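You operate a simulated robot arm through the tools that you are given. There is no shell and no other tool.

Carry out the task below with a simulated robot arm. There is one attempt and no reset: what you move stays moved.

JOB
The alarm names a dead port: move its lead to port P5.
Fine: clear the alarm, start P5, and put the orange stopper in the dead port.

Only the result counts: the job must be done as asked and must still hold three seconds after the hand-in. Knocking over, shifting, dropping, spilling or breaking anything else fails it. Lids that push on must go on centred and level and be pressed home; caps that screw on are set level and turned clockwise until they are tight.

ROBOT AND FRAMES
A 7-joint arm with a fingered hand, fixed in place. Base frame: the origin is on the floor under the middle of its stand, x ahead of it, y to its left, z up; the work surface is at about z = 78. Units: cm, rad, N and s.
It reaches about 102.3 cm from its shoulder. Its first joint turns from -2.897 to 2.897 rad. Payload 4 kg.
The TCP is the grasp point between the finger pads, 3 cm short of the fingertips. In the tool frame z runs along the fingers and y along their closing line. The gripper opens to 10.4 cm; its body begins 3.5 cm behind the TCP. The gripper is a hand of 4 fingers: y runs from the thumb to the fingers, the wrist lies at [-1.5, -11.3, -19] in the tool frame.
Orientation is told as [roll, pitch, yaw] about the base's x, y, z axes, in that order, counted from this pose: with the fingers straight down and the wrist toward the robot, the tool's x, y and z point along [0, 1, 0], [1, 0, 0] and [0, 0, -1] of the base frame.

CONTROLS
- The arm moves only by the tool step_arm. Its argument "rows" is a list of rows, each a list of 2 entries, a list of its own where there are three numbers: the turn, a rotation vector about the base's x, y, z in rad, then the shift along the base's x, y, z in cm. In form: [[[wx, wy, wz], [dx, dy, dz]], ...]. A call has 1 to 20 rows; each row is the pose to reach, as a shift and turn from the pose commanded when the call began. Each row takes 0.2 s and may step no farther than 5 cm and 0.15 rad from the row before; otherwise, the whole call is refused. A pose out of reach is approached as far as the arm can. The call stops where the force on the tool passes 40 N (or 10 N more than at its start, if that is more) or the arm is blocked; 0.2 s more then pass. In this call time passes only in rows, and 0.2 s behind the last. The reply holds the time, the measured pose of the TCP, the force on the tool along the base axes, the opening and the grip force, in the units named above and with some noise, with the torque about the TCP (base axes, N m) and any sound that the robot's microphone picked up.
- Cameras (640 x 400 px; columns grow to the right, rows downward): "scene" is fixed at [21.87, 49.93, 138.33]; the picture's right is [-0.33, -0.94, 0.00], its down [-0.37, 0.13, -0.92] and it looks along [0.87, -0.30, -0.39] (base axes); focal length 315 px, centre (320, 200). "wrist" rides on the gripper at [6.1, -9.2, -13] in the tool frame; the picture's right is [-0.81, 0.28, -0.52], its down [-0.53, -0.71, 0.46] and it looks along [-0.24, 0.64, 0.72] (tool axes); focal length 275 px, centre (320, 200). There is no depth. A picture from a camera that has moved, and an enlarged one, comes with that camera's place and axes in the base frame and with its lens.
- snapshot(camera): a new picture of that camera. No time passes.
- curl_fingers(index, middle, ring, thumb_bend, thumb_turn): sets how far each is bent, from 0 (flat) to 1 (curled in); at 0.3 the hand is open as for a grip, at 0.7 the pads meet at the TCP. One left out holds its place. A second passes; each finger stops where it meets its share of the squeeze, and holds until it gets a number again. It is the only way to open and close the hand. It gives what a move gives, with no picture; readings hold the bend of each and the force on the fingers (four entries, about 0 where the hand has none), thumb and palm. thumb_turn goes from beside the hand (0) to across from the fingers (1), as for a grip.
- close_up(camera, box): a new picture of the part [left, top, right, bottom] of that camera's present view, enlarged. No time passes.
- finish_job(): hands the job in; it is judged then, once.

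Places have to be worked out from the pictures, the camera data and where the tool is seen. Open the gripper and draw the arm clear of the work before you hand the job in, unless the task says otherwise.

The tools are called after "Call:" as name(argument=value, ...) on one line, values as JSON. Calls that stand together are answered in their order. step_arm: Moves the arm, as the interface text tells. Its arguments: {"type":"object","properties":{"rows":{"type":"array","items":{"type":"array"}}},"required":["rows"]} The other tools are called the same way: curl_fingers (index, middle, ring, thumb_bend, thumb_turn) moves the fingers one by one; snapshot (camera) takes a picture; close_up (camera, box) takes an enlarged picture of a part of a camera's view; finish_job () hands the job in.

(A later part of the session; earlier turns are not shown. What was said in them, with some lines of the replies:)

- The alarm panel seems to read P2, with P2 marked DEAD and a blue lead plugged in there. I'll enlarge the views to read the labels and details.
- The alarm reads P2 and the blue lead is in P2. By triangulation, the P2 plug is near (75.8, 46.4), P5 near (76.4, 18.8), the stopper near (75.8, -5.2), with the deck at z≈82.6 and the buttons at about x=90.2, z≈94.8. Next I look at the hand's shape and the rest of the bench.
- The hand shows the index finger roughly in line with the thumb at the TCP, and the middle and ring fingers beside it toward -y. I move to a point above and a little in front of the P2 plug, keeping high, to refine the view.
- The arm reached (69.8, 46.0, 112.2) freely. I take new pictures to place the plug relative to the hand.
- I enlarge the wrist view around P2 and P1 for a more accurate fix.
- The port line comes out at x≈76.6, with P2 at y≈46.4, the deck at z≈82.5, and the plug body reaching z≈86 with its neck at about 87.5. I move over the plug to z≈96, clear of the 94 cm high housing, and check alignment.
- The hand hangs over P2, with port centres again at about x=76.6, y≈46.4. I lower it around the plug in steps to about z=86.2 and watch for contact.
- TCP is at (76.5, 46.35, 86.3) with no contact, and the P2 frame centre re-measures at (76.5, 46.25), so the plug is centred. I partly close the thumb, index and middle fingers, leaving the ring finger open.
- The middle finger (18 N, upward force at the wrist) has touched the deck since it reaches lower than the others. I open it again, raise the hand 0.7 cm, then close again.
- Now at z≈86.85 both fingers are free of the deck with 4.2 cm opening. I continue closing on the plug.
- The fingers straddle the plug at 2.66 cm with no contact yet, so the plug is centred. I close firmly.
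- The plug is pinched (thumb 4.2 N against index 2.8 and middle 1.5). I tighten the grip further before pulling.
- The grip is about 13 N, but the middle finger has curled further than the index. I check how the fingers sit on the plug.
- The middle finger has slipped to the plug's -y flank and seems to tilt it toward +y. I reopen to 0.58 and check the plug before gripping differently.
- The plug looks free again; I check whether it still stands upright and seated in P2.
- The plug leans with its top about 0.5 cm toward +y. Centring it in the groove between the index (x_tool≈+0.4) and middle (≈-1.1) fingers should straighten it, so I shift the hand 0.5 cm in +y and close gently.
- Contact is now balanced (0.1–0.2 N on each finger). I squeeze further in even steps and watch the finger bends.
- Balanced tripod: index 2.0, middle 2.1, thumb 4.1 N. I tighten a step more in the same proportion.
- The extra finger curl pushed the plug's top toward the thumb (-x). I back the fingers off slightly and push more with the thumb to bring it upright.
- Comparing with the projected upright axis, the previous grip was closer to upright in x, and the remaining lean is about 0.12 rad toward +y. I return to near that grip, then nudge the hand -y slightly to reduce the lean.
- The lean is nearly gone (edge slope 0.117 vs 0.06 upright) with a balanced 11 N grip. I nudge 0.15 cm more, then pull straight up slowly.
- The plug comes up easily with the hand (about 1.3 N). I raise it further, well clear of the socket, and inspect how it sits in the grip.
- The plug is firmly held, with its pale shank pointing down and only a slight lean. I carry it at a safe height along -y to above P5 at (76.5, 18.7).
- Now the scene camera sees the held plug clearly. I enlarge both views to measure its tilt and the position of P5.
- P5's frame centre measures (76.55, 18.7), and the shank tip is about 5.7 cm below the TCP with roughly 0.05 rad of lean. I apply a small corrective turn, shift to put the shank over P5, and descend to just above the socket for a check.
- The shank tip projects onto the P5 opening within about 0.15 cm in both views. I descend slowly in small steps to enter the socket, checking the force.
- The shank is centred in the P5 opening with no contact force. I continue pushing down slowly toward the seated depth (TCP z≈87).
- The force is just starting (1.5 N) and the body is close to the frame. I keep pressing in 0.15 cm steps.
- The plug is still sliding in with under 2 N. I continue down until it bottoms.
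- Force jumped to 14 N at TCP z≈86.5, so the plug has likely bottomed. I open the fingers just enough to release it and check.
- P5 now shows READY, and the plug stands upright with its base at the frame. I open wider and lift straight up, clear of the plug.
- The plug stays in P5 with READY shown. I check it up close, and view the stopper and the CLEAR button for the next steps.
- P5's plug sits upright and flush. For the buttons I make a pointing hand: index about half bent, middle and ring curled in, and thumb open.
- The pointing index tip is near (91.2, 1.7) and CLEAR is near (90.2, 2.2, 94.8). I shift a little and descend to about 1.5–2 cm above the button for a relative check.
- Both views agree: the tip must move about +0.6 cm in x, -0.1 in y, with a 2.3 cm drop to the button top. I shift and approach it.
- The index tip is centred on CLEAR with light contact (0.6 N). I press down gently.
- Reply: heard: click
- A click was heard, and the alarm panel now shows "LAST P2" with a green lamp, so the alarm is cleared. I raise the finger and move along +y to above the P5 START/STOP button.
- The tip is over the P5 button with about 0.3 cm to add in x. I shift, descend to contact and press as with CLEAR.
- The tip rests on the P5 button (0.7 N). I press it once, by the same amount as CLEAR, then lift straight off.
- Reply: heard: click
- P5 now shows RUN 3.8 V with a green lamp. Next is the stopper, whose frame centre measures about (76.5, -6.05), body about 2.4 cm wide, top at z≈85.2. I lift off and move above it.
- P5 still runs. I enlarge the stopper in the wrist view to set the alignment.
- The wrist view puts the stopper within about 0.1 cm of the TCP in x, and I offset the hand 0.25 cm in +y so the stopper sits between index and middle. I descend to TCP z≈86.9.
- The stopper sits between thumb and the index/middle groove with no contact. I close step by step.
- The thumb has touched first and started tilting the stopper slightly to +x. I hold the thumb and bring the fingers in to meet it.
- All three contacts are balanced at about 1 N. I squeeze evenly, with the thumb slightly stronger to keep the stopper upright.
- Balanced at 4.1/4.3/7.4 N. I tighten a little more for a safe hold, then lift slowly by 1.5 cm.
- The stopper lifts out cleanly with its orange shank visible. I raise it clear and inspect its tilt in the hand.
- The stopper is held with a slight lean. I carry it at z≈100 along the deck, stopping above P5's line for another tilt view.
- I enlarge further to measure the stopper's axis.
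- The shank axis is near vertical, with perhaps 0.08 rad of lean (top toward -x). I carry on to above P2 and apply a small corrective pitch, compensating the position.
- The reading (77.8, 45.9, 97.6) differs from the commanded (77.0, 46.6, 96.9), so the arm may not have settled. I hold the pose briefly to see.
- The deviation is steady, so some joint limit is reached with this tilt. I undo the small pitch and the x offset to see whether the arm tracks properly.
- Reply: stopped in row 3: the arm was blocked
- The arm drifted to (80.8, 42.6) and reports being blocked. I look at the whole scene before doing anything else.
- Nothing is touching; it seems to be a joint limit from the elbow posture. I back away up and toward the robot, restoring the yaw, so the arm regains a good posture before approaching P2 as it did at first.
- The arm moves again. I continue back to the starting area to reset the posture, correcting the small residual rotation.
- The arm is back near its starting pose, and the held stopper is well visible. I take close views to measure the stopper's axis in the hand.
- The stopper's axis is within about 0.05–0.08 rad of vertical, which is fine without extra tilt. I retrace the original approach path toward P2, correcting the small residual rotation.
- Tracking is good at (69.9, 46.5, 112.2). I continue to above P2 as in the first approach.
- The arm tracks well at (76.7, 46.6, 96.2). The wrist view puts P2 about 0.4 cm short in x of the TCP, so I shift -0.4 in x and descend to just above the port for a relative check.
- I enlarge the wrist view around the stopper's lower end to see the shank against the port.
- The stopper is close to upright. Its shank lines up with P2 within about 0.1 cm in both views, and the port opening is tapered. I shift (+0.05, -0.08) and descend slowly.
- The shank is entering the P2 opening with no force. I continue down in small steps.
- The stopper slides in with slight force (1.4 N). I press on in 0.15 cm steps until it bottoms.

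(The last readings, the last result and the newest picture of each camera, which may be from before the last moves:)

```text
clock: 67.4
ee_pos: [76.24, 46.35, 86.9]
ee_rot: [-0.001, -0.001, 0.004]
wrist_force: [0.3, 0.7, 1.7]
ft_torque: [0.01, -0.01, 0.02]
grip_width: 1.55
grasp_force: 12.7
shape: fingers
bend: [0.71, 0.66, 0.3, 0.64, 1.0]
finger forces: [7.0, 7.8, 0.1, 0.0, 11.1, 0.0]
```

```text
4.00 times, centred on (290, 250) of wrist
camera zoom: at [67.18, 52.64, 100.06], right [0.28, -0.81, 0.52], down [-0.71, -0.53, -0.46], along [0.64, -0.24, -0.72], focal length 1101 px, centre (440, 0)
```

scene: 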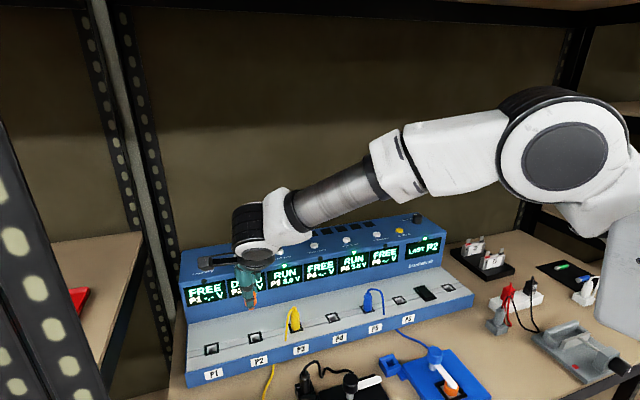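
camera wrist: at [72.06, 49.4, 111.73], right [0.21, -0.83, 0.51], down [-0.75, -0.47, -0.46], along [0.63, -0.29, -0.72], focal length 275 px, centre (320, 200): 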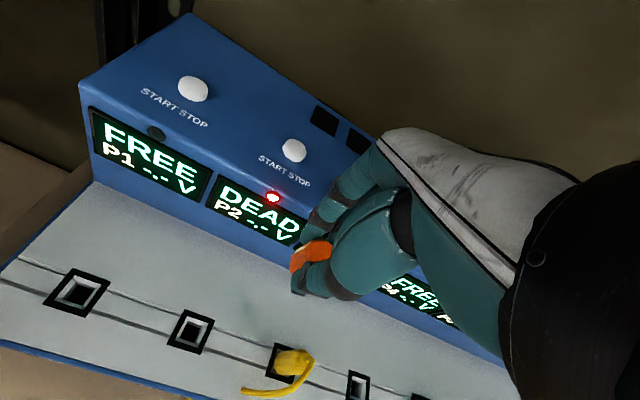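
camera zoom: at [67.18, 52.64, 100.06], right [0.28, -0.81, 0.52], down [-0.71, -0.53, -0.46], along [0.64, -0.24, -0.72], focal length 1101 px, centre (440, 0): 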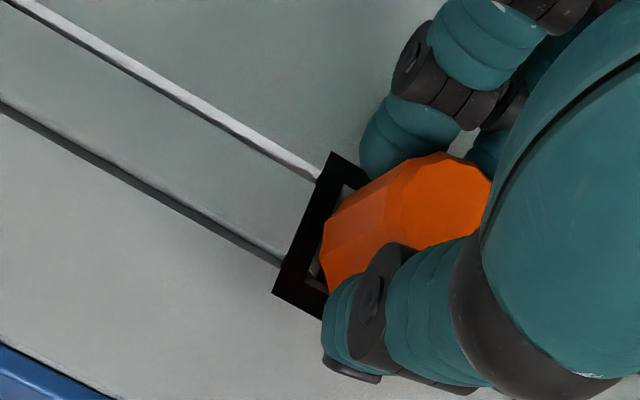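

The hand is at the same height as when the stopper was seated in its storage slot. I push a little further to make sure it is home.

Call:
step_arm(rows=[[[0, 0, 0], [0, 0, -0.15]], [[0, 0, 0], [0, 0, -0.3]]])

Call:
close_up(camera="scene", box=[238, 318, 278, 346])

```text
clock: 68.0
ee_pos: [76.3, 46.42, 86.74]
ee_rot: [0.003, 0.001, 0.002]
wrist_force: [0.7, -0.8, 6.2]
ft_torque: [0.01, 0.01, -0.03]
grip_width: 1.58
grasp_force: 13.9
shape: fingers
bend: [0.71, 0.66, 0.3, 0.64, 1.0]
finger forces: [7.8, 8.4, 0.1, 0.0, 11.4, 0.1]
```

```text
14.29 times, centred on (258, 332) of scene
camera zoom: at [21.87, 49.93, 138.33], right [-0.33, -0.94, 0.0], down [-0.37, 0.13, -0.92], along [0.87, -0.3, -0.39], focal length 4504 px, centre (1206, -1686)
```

zoom: 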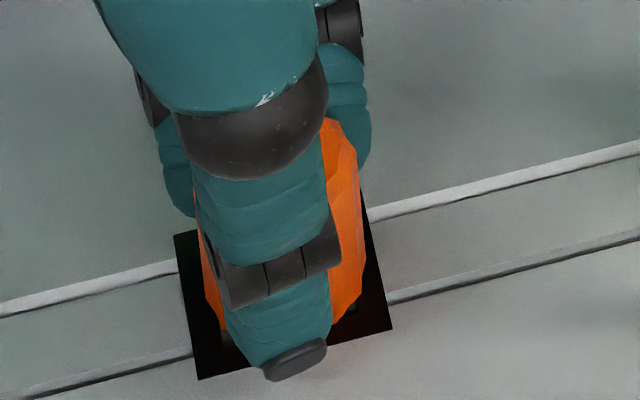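

Force rises to 6 N, so the stopper is reaching bottom. One more 0.15 cm press, then I release.

Call:
step_arm(rows=[[[0, 0, 0], [0, 0, -0.15]]])

Call:
curl_fingers(index=0.58, middle=0.57, thumb_bend=0.55)

Call:
close_up(camera="scene", box=[238, 318, 278, 346])

Call:
close_up(camera="wrist", box=[240, 180, 360, 280])

```text
clock: 68.4
ee_pos: [76.32, 46.42, 86.58]
ee_rot: [0.001, -0.001, 0.001]
wrist_force: [1.8, -0.9, 11.0]
ft_torque: [0.0, 0.04, 0.0]
grip_width: 1.55
grasp_force: 13.9
shape: fingers
bend: [0.71, 0.66, 0.3, 0.65, 1.0]
finger forces: [8.2, 8.9, 0.0, 0.0, 11.9, 0.1]
```

```text
clock: 69.4
ee_pos: [76.31, 46.33, 86.51]
ee_rot: [0.0, 0.0, 0.0]
wrist_force: [0.0, 0.0, 0.0]
ft_torque: [0.0, -0.03, 0.0]
grip_width: 3.58
grasp_force: 0.0
shape: fingers
bend: [0.57, 0.56, 0.3, 0.55, 1.0]
finger forces: [0.0, 0.0, 0.0, 0.0, 0.1, 0.1]
```

```text
14.29 times, centred on (258, 332) of scene
camera zoom: at [21.87, 49.93, 138.33], right [-0.33, -0.94, 0.0], down [-0.37, 0.13, -0.92], along [0.87, -0.3, -0.39], focal length 4504 px, centre (1206, -1686)
```

zoom: 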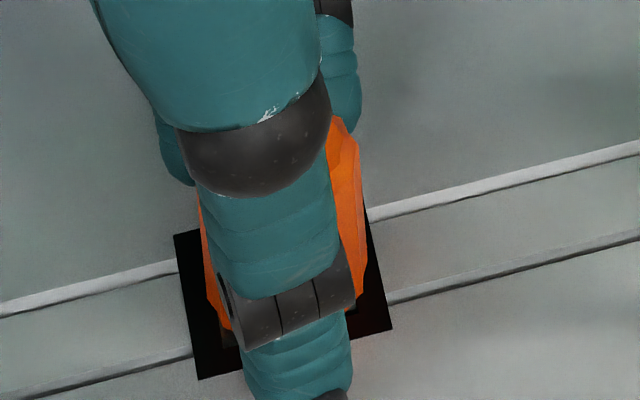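

```text
4.00 times, centred on (300, 230) of wrist
camera zoom: at [67.16, 52.61, 99.61], right [0.28, -0.81, 0.52], down [-0.71, -0.53, -0.46], along [0.64, -0.24, -0.72], focal length 1101 px, centre (400, 80)
```

zoom: 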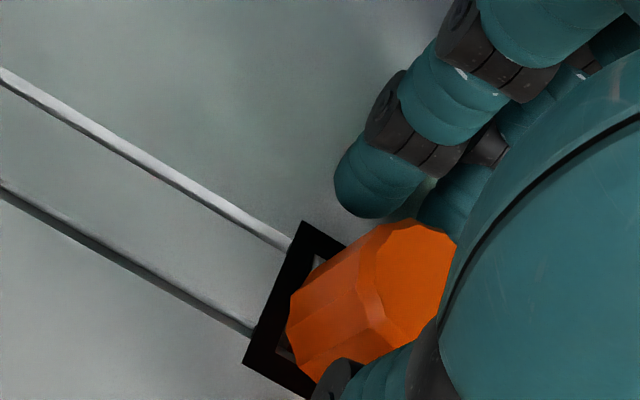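

The stopper is released (no force) and stays in P2. I raise slightly, open wider, then lift clear and look.

Call:
step_arm(rows=[[[0, 0, 0], [0, 0, 0.4]], [[0, 0, 0], [0, 0, 0.8]]])

Call:
curl_fingers(index=0.42, middle=0.42, thumb_bend=0.42)

Call:
step_arm(rows=[[[0, 0, 0], [0, 0, 1]], [[0, 0, 0], [0, 0, 3]], [[0, 0, 0], [0, 0, 6]], [[0, 0, 0], [0, 0, 9]], [[0, 0, 0], [0, 0, 9]]])

Call:
close_up(camera="scene", box=[224, 305, 304, 355])

Call:
snapshot(camera="wrist")

```text
clock: 70.0
ee_pos: [76.29, 46.58, 87.28]
ee_rot: [-0.001, -0.001, 0.002]
wrist_force: [0.3, -1.1, -1.5]
ft_torque: [-0.01, 0.02, -0.02]
grip_width: 3.58
grasp_force: 0.1
shape: fingers
bend: [0.57, 0.56, 0.3, 0.55, 1.0]
finger forces: [0.0, 0.0, 0.0, 0.0, 0.0, 0.1]
```

```text
clock: 71.0
ee_pos: [76.32, 46.44, 87.26]
ee_rot: [0.002, 0.0, 0.002]
wrist_force: [-0.4, 0.5, -0.9]
ft_torque: [0.01, 0.01, 0.0]
grip_width: 7.23
grasp_force: 0.0
shape: fingers
bend: [0.42, 0.42, 0.3, 0.42, 0.99]
finger forces: [0.0, 0.0, 0.0, 0.0, 0.0, 0.1]
```

```text
clock: 72.2
ee_pos: [76.42, 46.44, 96.04]
ee_rot: [-0.003, 0.001, -0.001]
wrist_force: [-0.2, -0.5, 0.9]
ft_torque: [-0.01, 0.0, -0.01]
grip_width: 7.22
grasp_force: 0.1
shape: fingers
bend: [0.42, 0.42, 0.3, 0.42, 0.99]
finger forces: [0.0, 0.0, 0.0, 0.0, 0.0, 0.0]
```

```text
8.00 times, centred on (264, 330) of scene
camera zoom: at [21.87, 49.93, 138.33], right [-0.33, -0.94, 0.0], down [-0.37, 0.13, -0.92], along [0.87, -0.3, -0.39], focal length 2522 px, centre (768, -840)
```

zoom: 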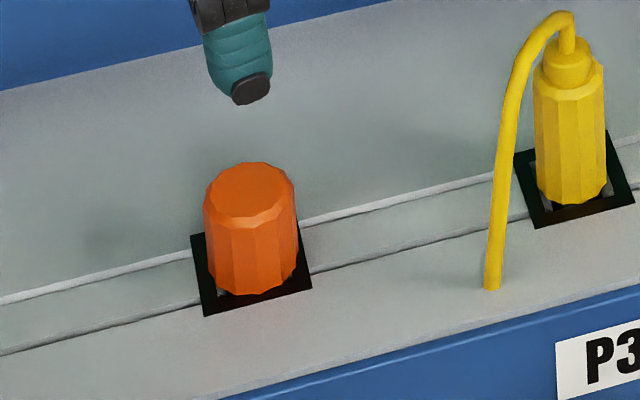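

```text
taken
camera wrist: at [67.36, 52.61, 109.17], right [0.28, -0.81, 0.52], down [-0.71, -0.53, -0.45], along [0.64, -0.25, -0.72], focal length 275 px, centre (320, 200)
```

wrist: 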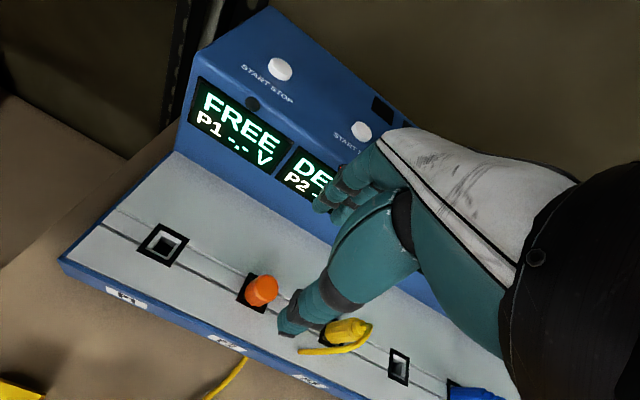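

The stopper stands upright and flush in P2 (top at z≈85.0, same as in its storage slot). I draw the arm back along the path it came by.

Call:
step_arm(rows=[[[0, 0, 0], [-0.1, 0, 4]], [[0, 0, 0], [-2.2, 0, 8]], [[0, 0, 0], [-4.4, 0, 12]], [[0, 0, 0], [-6.6, 0, 16]], [[0, 0, 0], [-8.2, -2.9, 17.5]], [[0, 0, 0], [-9.8, -5.8, 19]], [[0, 0, 0], [-11.3, -8.7, 20.5]], [[0, 0, 0], [-12.8, -11.6, 22]], [[0, 0, 0], [-14.3, -14.5, 23.5]], [[0, 0, 0], [-15.8, -17.4, 25]], [[0, 0, 0], [-17.3, -20.3, 26.5]], [[0, 0, 0], [-18.8, -23.2, 28]], [[0, 0, 0], [-20.3, -26.1, 29.5]], [[0, 0, 0], [-21.5, -29, 31]]])

Call:
curl_fingers(index=0.3, middle=0.3, ring=0.3, thumb_bend=0.3)

Call:
snapshot(camera="scene")

Call:
close_up(camera="scene", box=[170, 230, 330, 330])

Call:
close_up(camera="scene", box=[320, 220, 480, 320])

Call:
snapshot(camera="wrist")

```text
clock: 75.2
ee_pos: [54.85, 17.55, 127.4]
ee_rot: [-0.001, 0.001, 0.001]
wrist_force: [0.7, 0.3, 0.4]
ft_torque: [-0.02, -0.02, 0.02]
grip_width: 7.23
grasp_force: 0.0
shape: fingers
bend: [0.42, 0.42, 0.3, 0.42, 0.99]
finger forces: [0.0, 0.0, 0.0, 0.1, 0.1, 0.0]
```

```text
clock: 76.2
ee_pos: [54.9, 17.65, 127.24]
ee_rot: [0.0, -0.001, 0.001]
wrist_force: [-0.2, -0.7, 0.4]
ft_torque: [0.01, -0.01, 0.02]
grip_width: 10.25
grasp_force: 0.2
shape: fingers
bend: [0.3, 0.3, 0.3, 0.3, 0.98]
finger forces: [0.1, 0.1, 0.0, 0.1, 0.0, 0.0]
```

```text
taken
```

scene: 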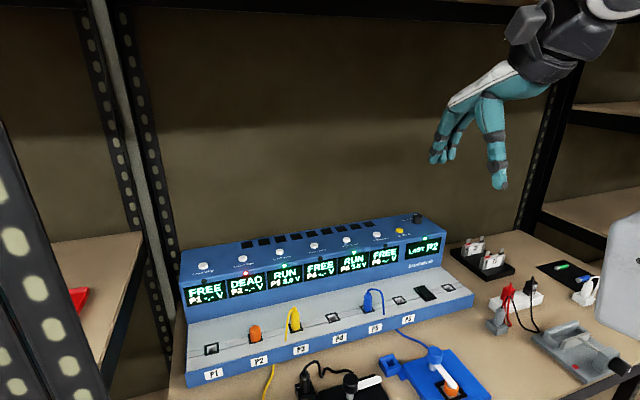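

```text
4.00 times, centred on (250, 280) of scene
camera zoom: at [21.87, 49.93, 138.33], right [-0.33, -0.94, 0.0], down [-0.37, 0.13, -0.92], along [0.87, -0.3, -0.39], focal length 1261 px, centre (600, -120)
```

zoom: 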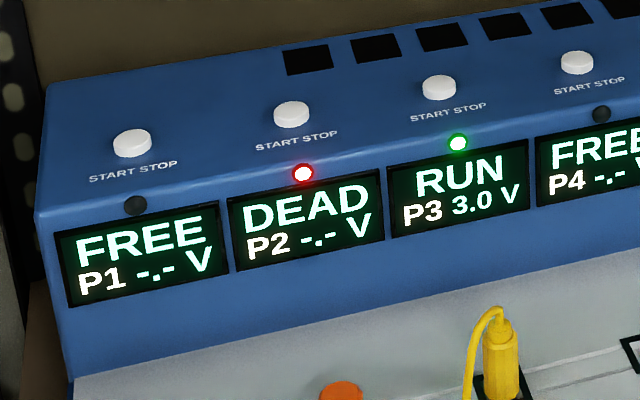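

```text
4.00 times, centred on (400, 270) of scene
camera zoom: at [21.87, 49.93, 138.33], right [-0.33, -0.94, 0.0], down [-0.37, 0.13, -0.92], along [0.87, -0.3, -0.39], focal length 1261 px, centre (0, -80)
```

zoom: 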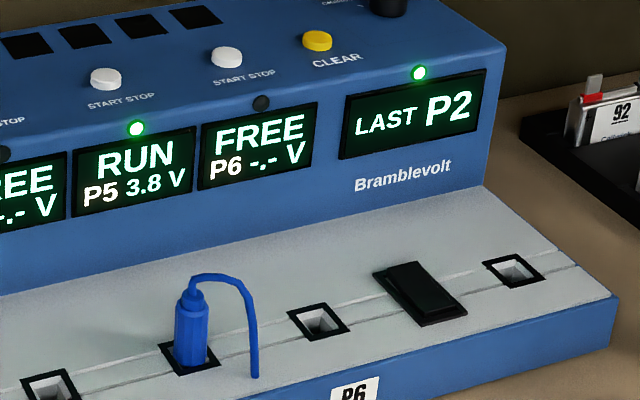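

```text
taken
camera wrist: at [45.74, 23.68, 140.49], right [0.28, -0.81, 0.52], down [-0.71, -0.53, -0.46], along [0.64, -0.24, -0.72], focal length 275 px, centre (320, 200)
```

wrist: 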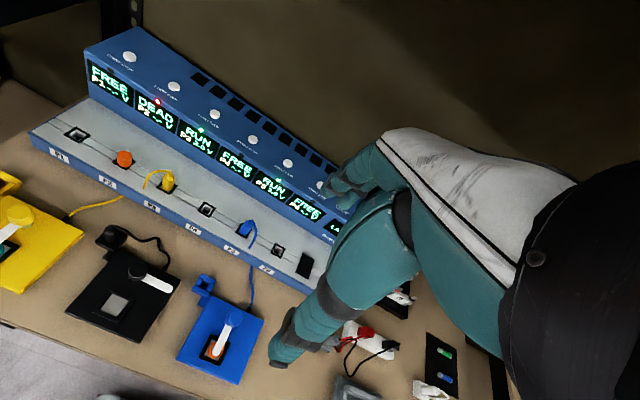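

All displays are as wanted: alarm cleared, P5 RUN, other ports unchanged. I make a last close check of the stopper's and plug's seating.

Call:
close_up(camera="wrist", box=[90, 130, 170, 180])

Call:
close_up(camera="wrist", box=[210, 200, 290, 250])

Call:
close_up(camera="scene", box=[230, 310, 278, 345])

Call:
close_up(camera="scene", box=[350, 282, 398, 317])

```text
8.00 times, centred on (130, 155) of wrist
camera zoom: at [45.74, 23.68, 140.49], right [0.28, -0.81, 0.52], down [-0.71, -0.53, -0.46], along [0.64, -0.24, -0.72], focal length 2202 px, centre (1840, 560)
```

zoom: 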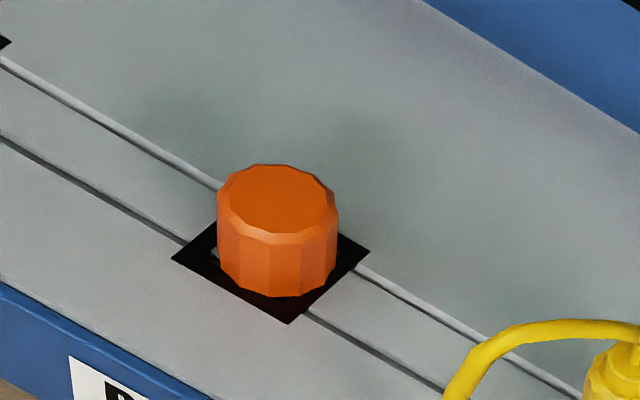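

```text
8.00 times, centred on (250, 225) of wrist
camera zoom: at [45.74, 23.68, 140.49], right [0.28, -0.81, 0.52], down [-0.71, -0.53, -0.46], along [0.64, -0.24, -0.72], focal length 2202 px, centre (880, 0)
```

zoom: 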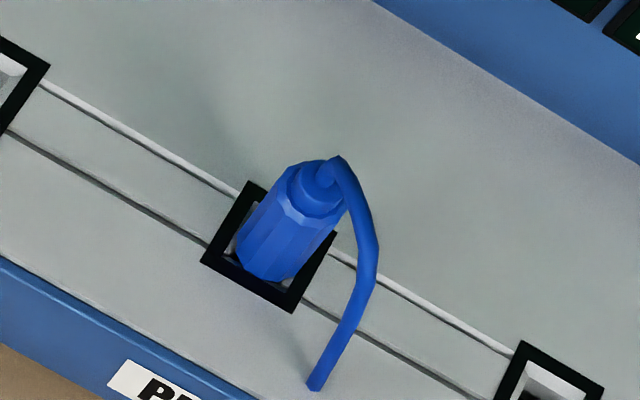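

```text
11.43 times, centred on (254, 328) of scene
camera zoom: at [21.87, 49.93, 138.33], right [-0.33, -0.94, 0.0], down [-0.37, 0.13, -0.92], along [0.87, -0.3, -0.39], focal length 3604 px, centre (1074, -1257)
```

zoom: 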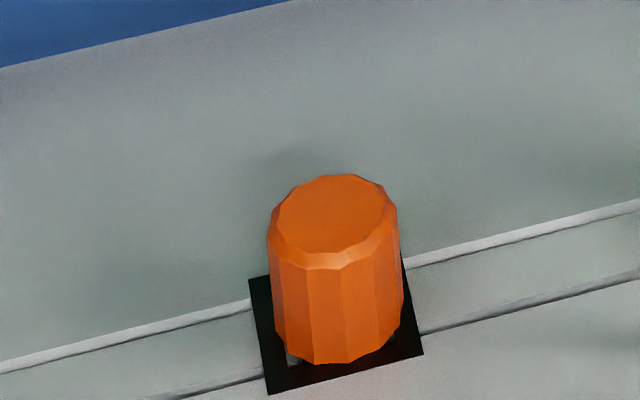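

```text
11.43 times, centred on (374, 300) of scene
camera zoom: at [21.87, 49.93, 138.33], right [-0.33, -0.94, 0.0], down [-0.37, 0.13, -0.92], along [0.87, -0.3, -0.39], focal length 3604 px, centre (-297, -937)
```

zoom: 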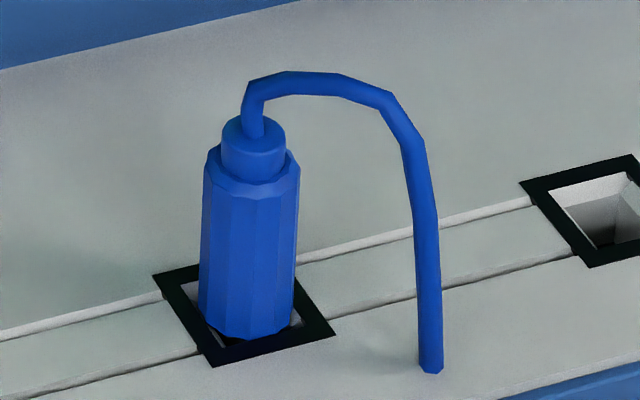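

Stopper and plug both sit upright and fully seated. The hand is open and the arm is back at its start, clear of the work, so I hand the job in.

Call:
finish_job()

```text
The job is handed in.
```

The job is done and handed in.

- **Lead:** the alarm named P2, and its blue lead now sits upright and seated in P5.
- **Alarm:** I pressed CLEAR once. The panel now reads "LAST P2" with a green lamp.
- **P5:** I pressed its START/STOP button once. It shows RUN at 3.8 V with a green lamp.
- **Stopper:** the orange stopper is in P2, upright and pressed down until it bottomed. P2 itself still shows DEAD.

While carrying the stopper to P2, the arm drifted a few centimetres off course and reported being blocked, most likely by a joint limit. Nothing was touched; I backed it off and approached again.

The other ports still show what they did at the start. The hand is open, and the arm is back near its starting position.
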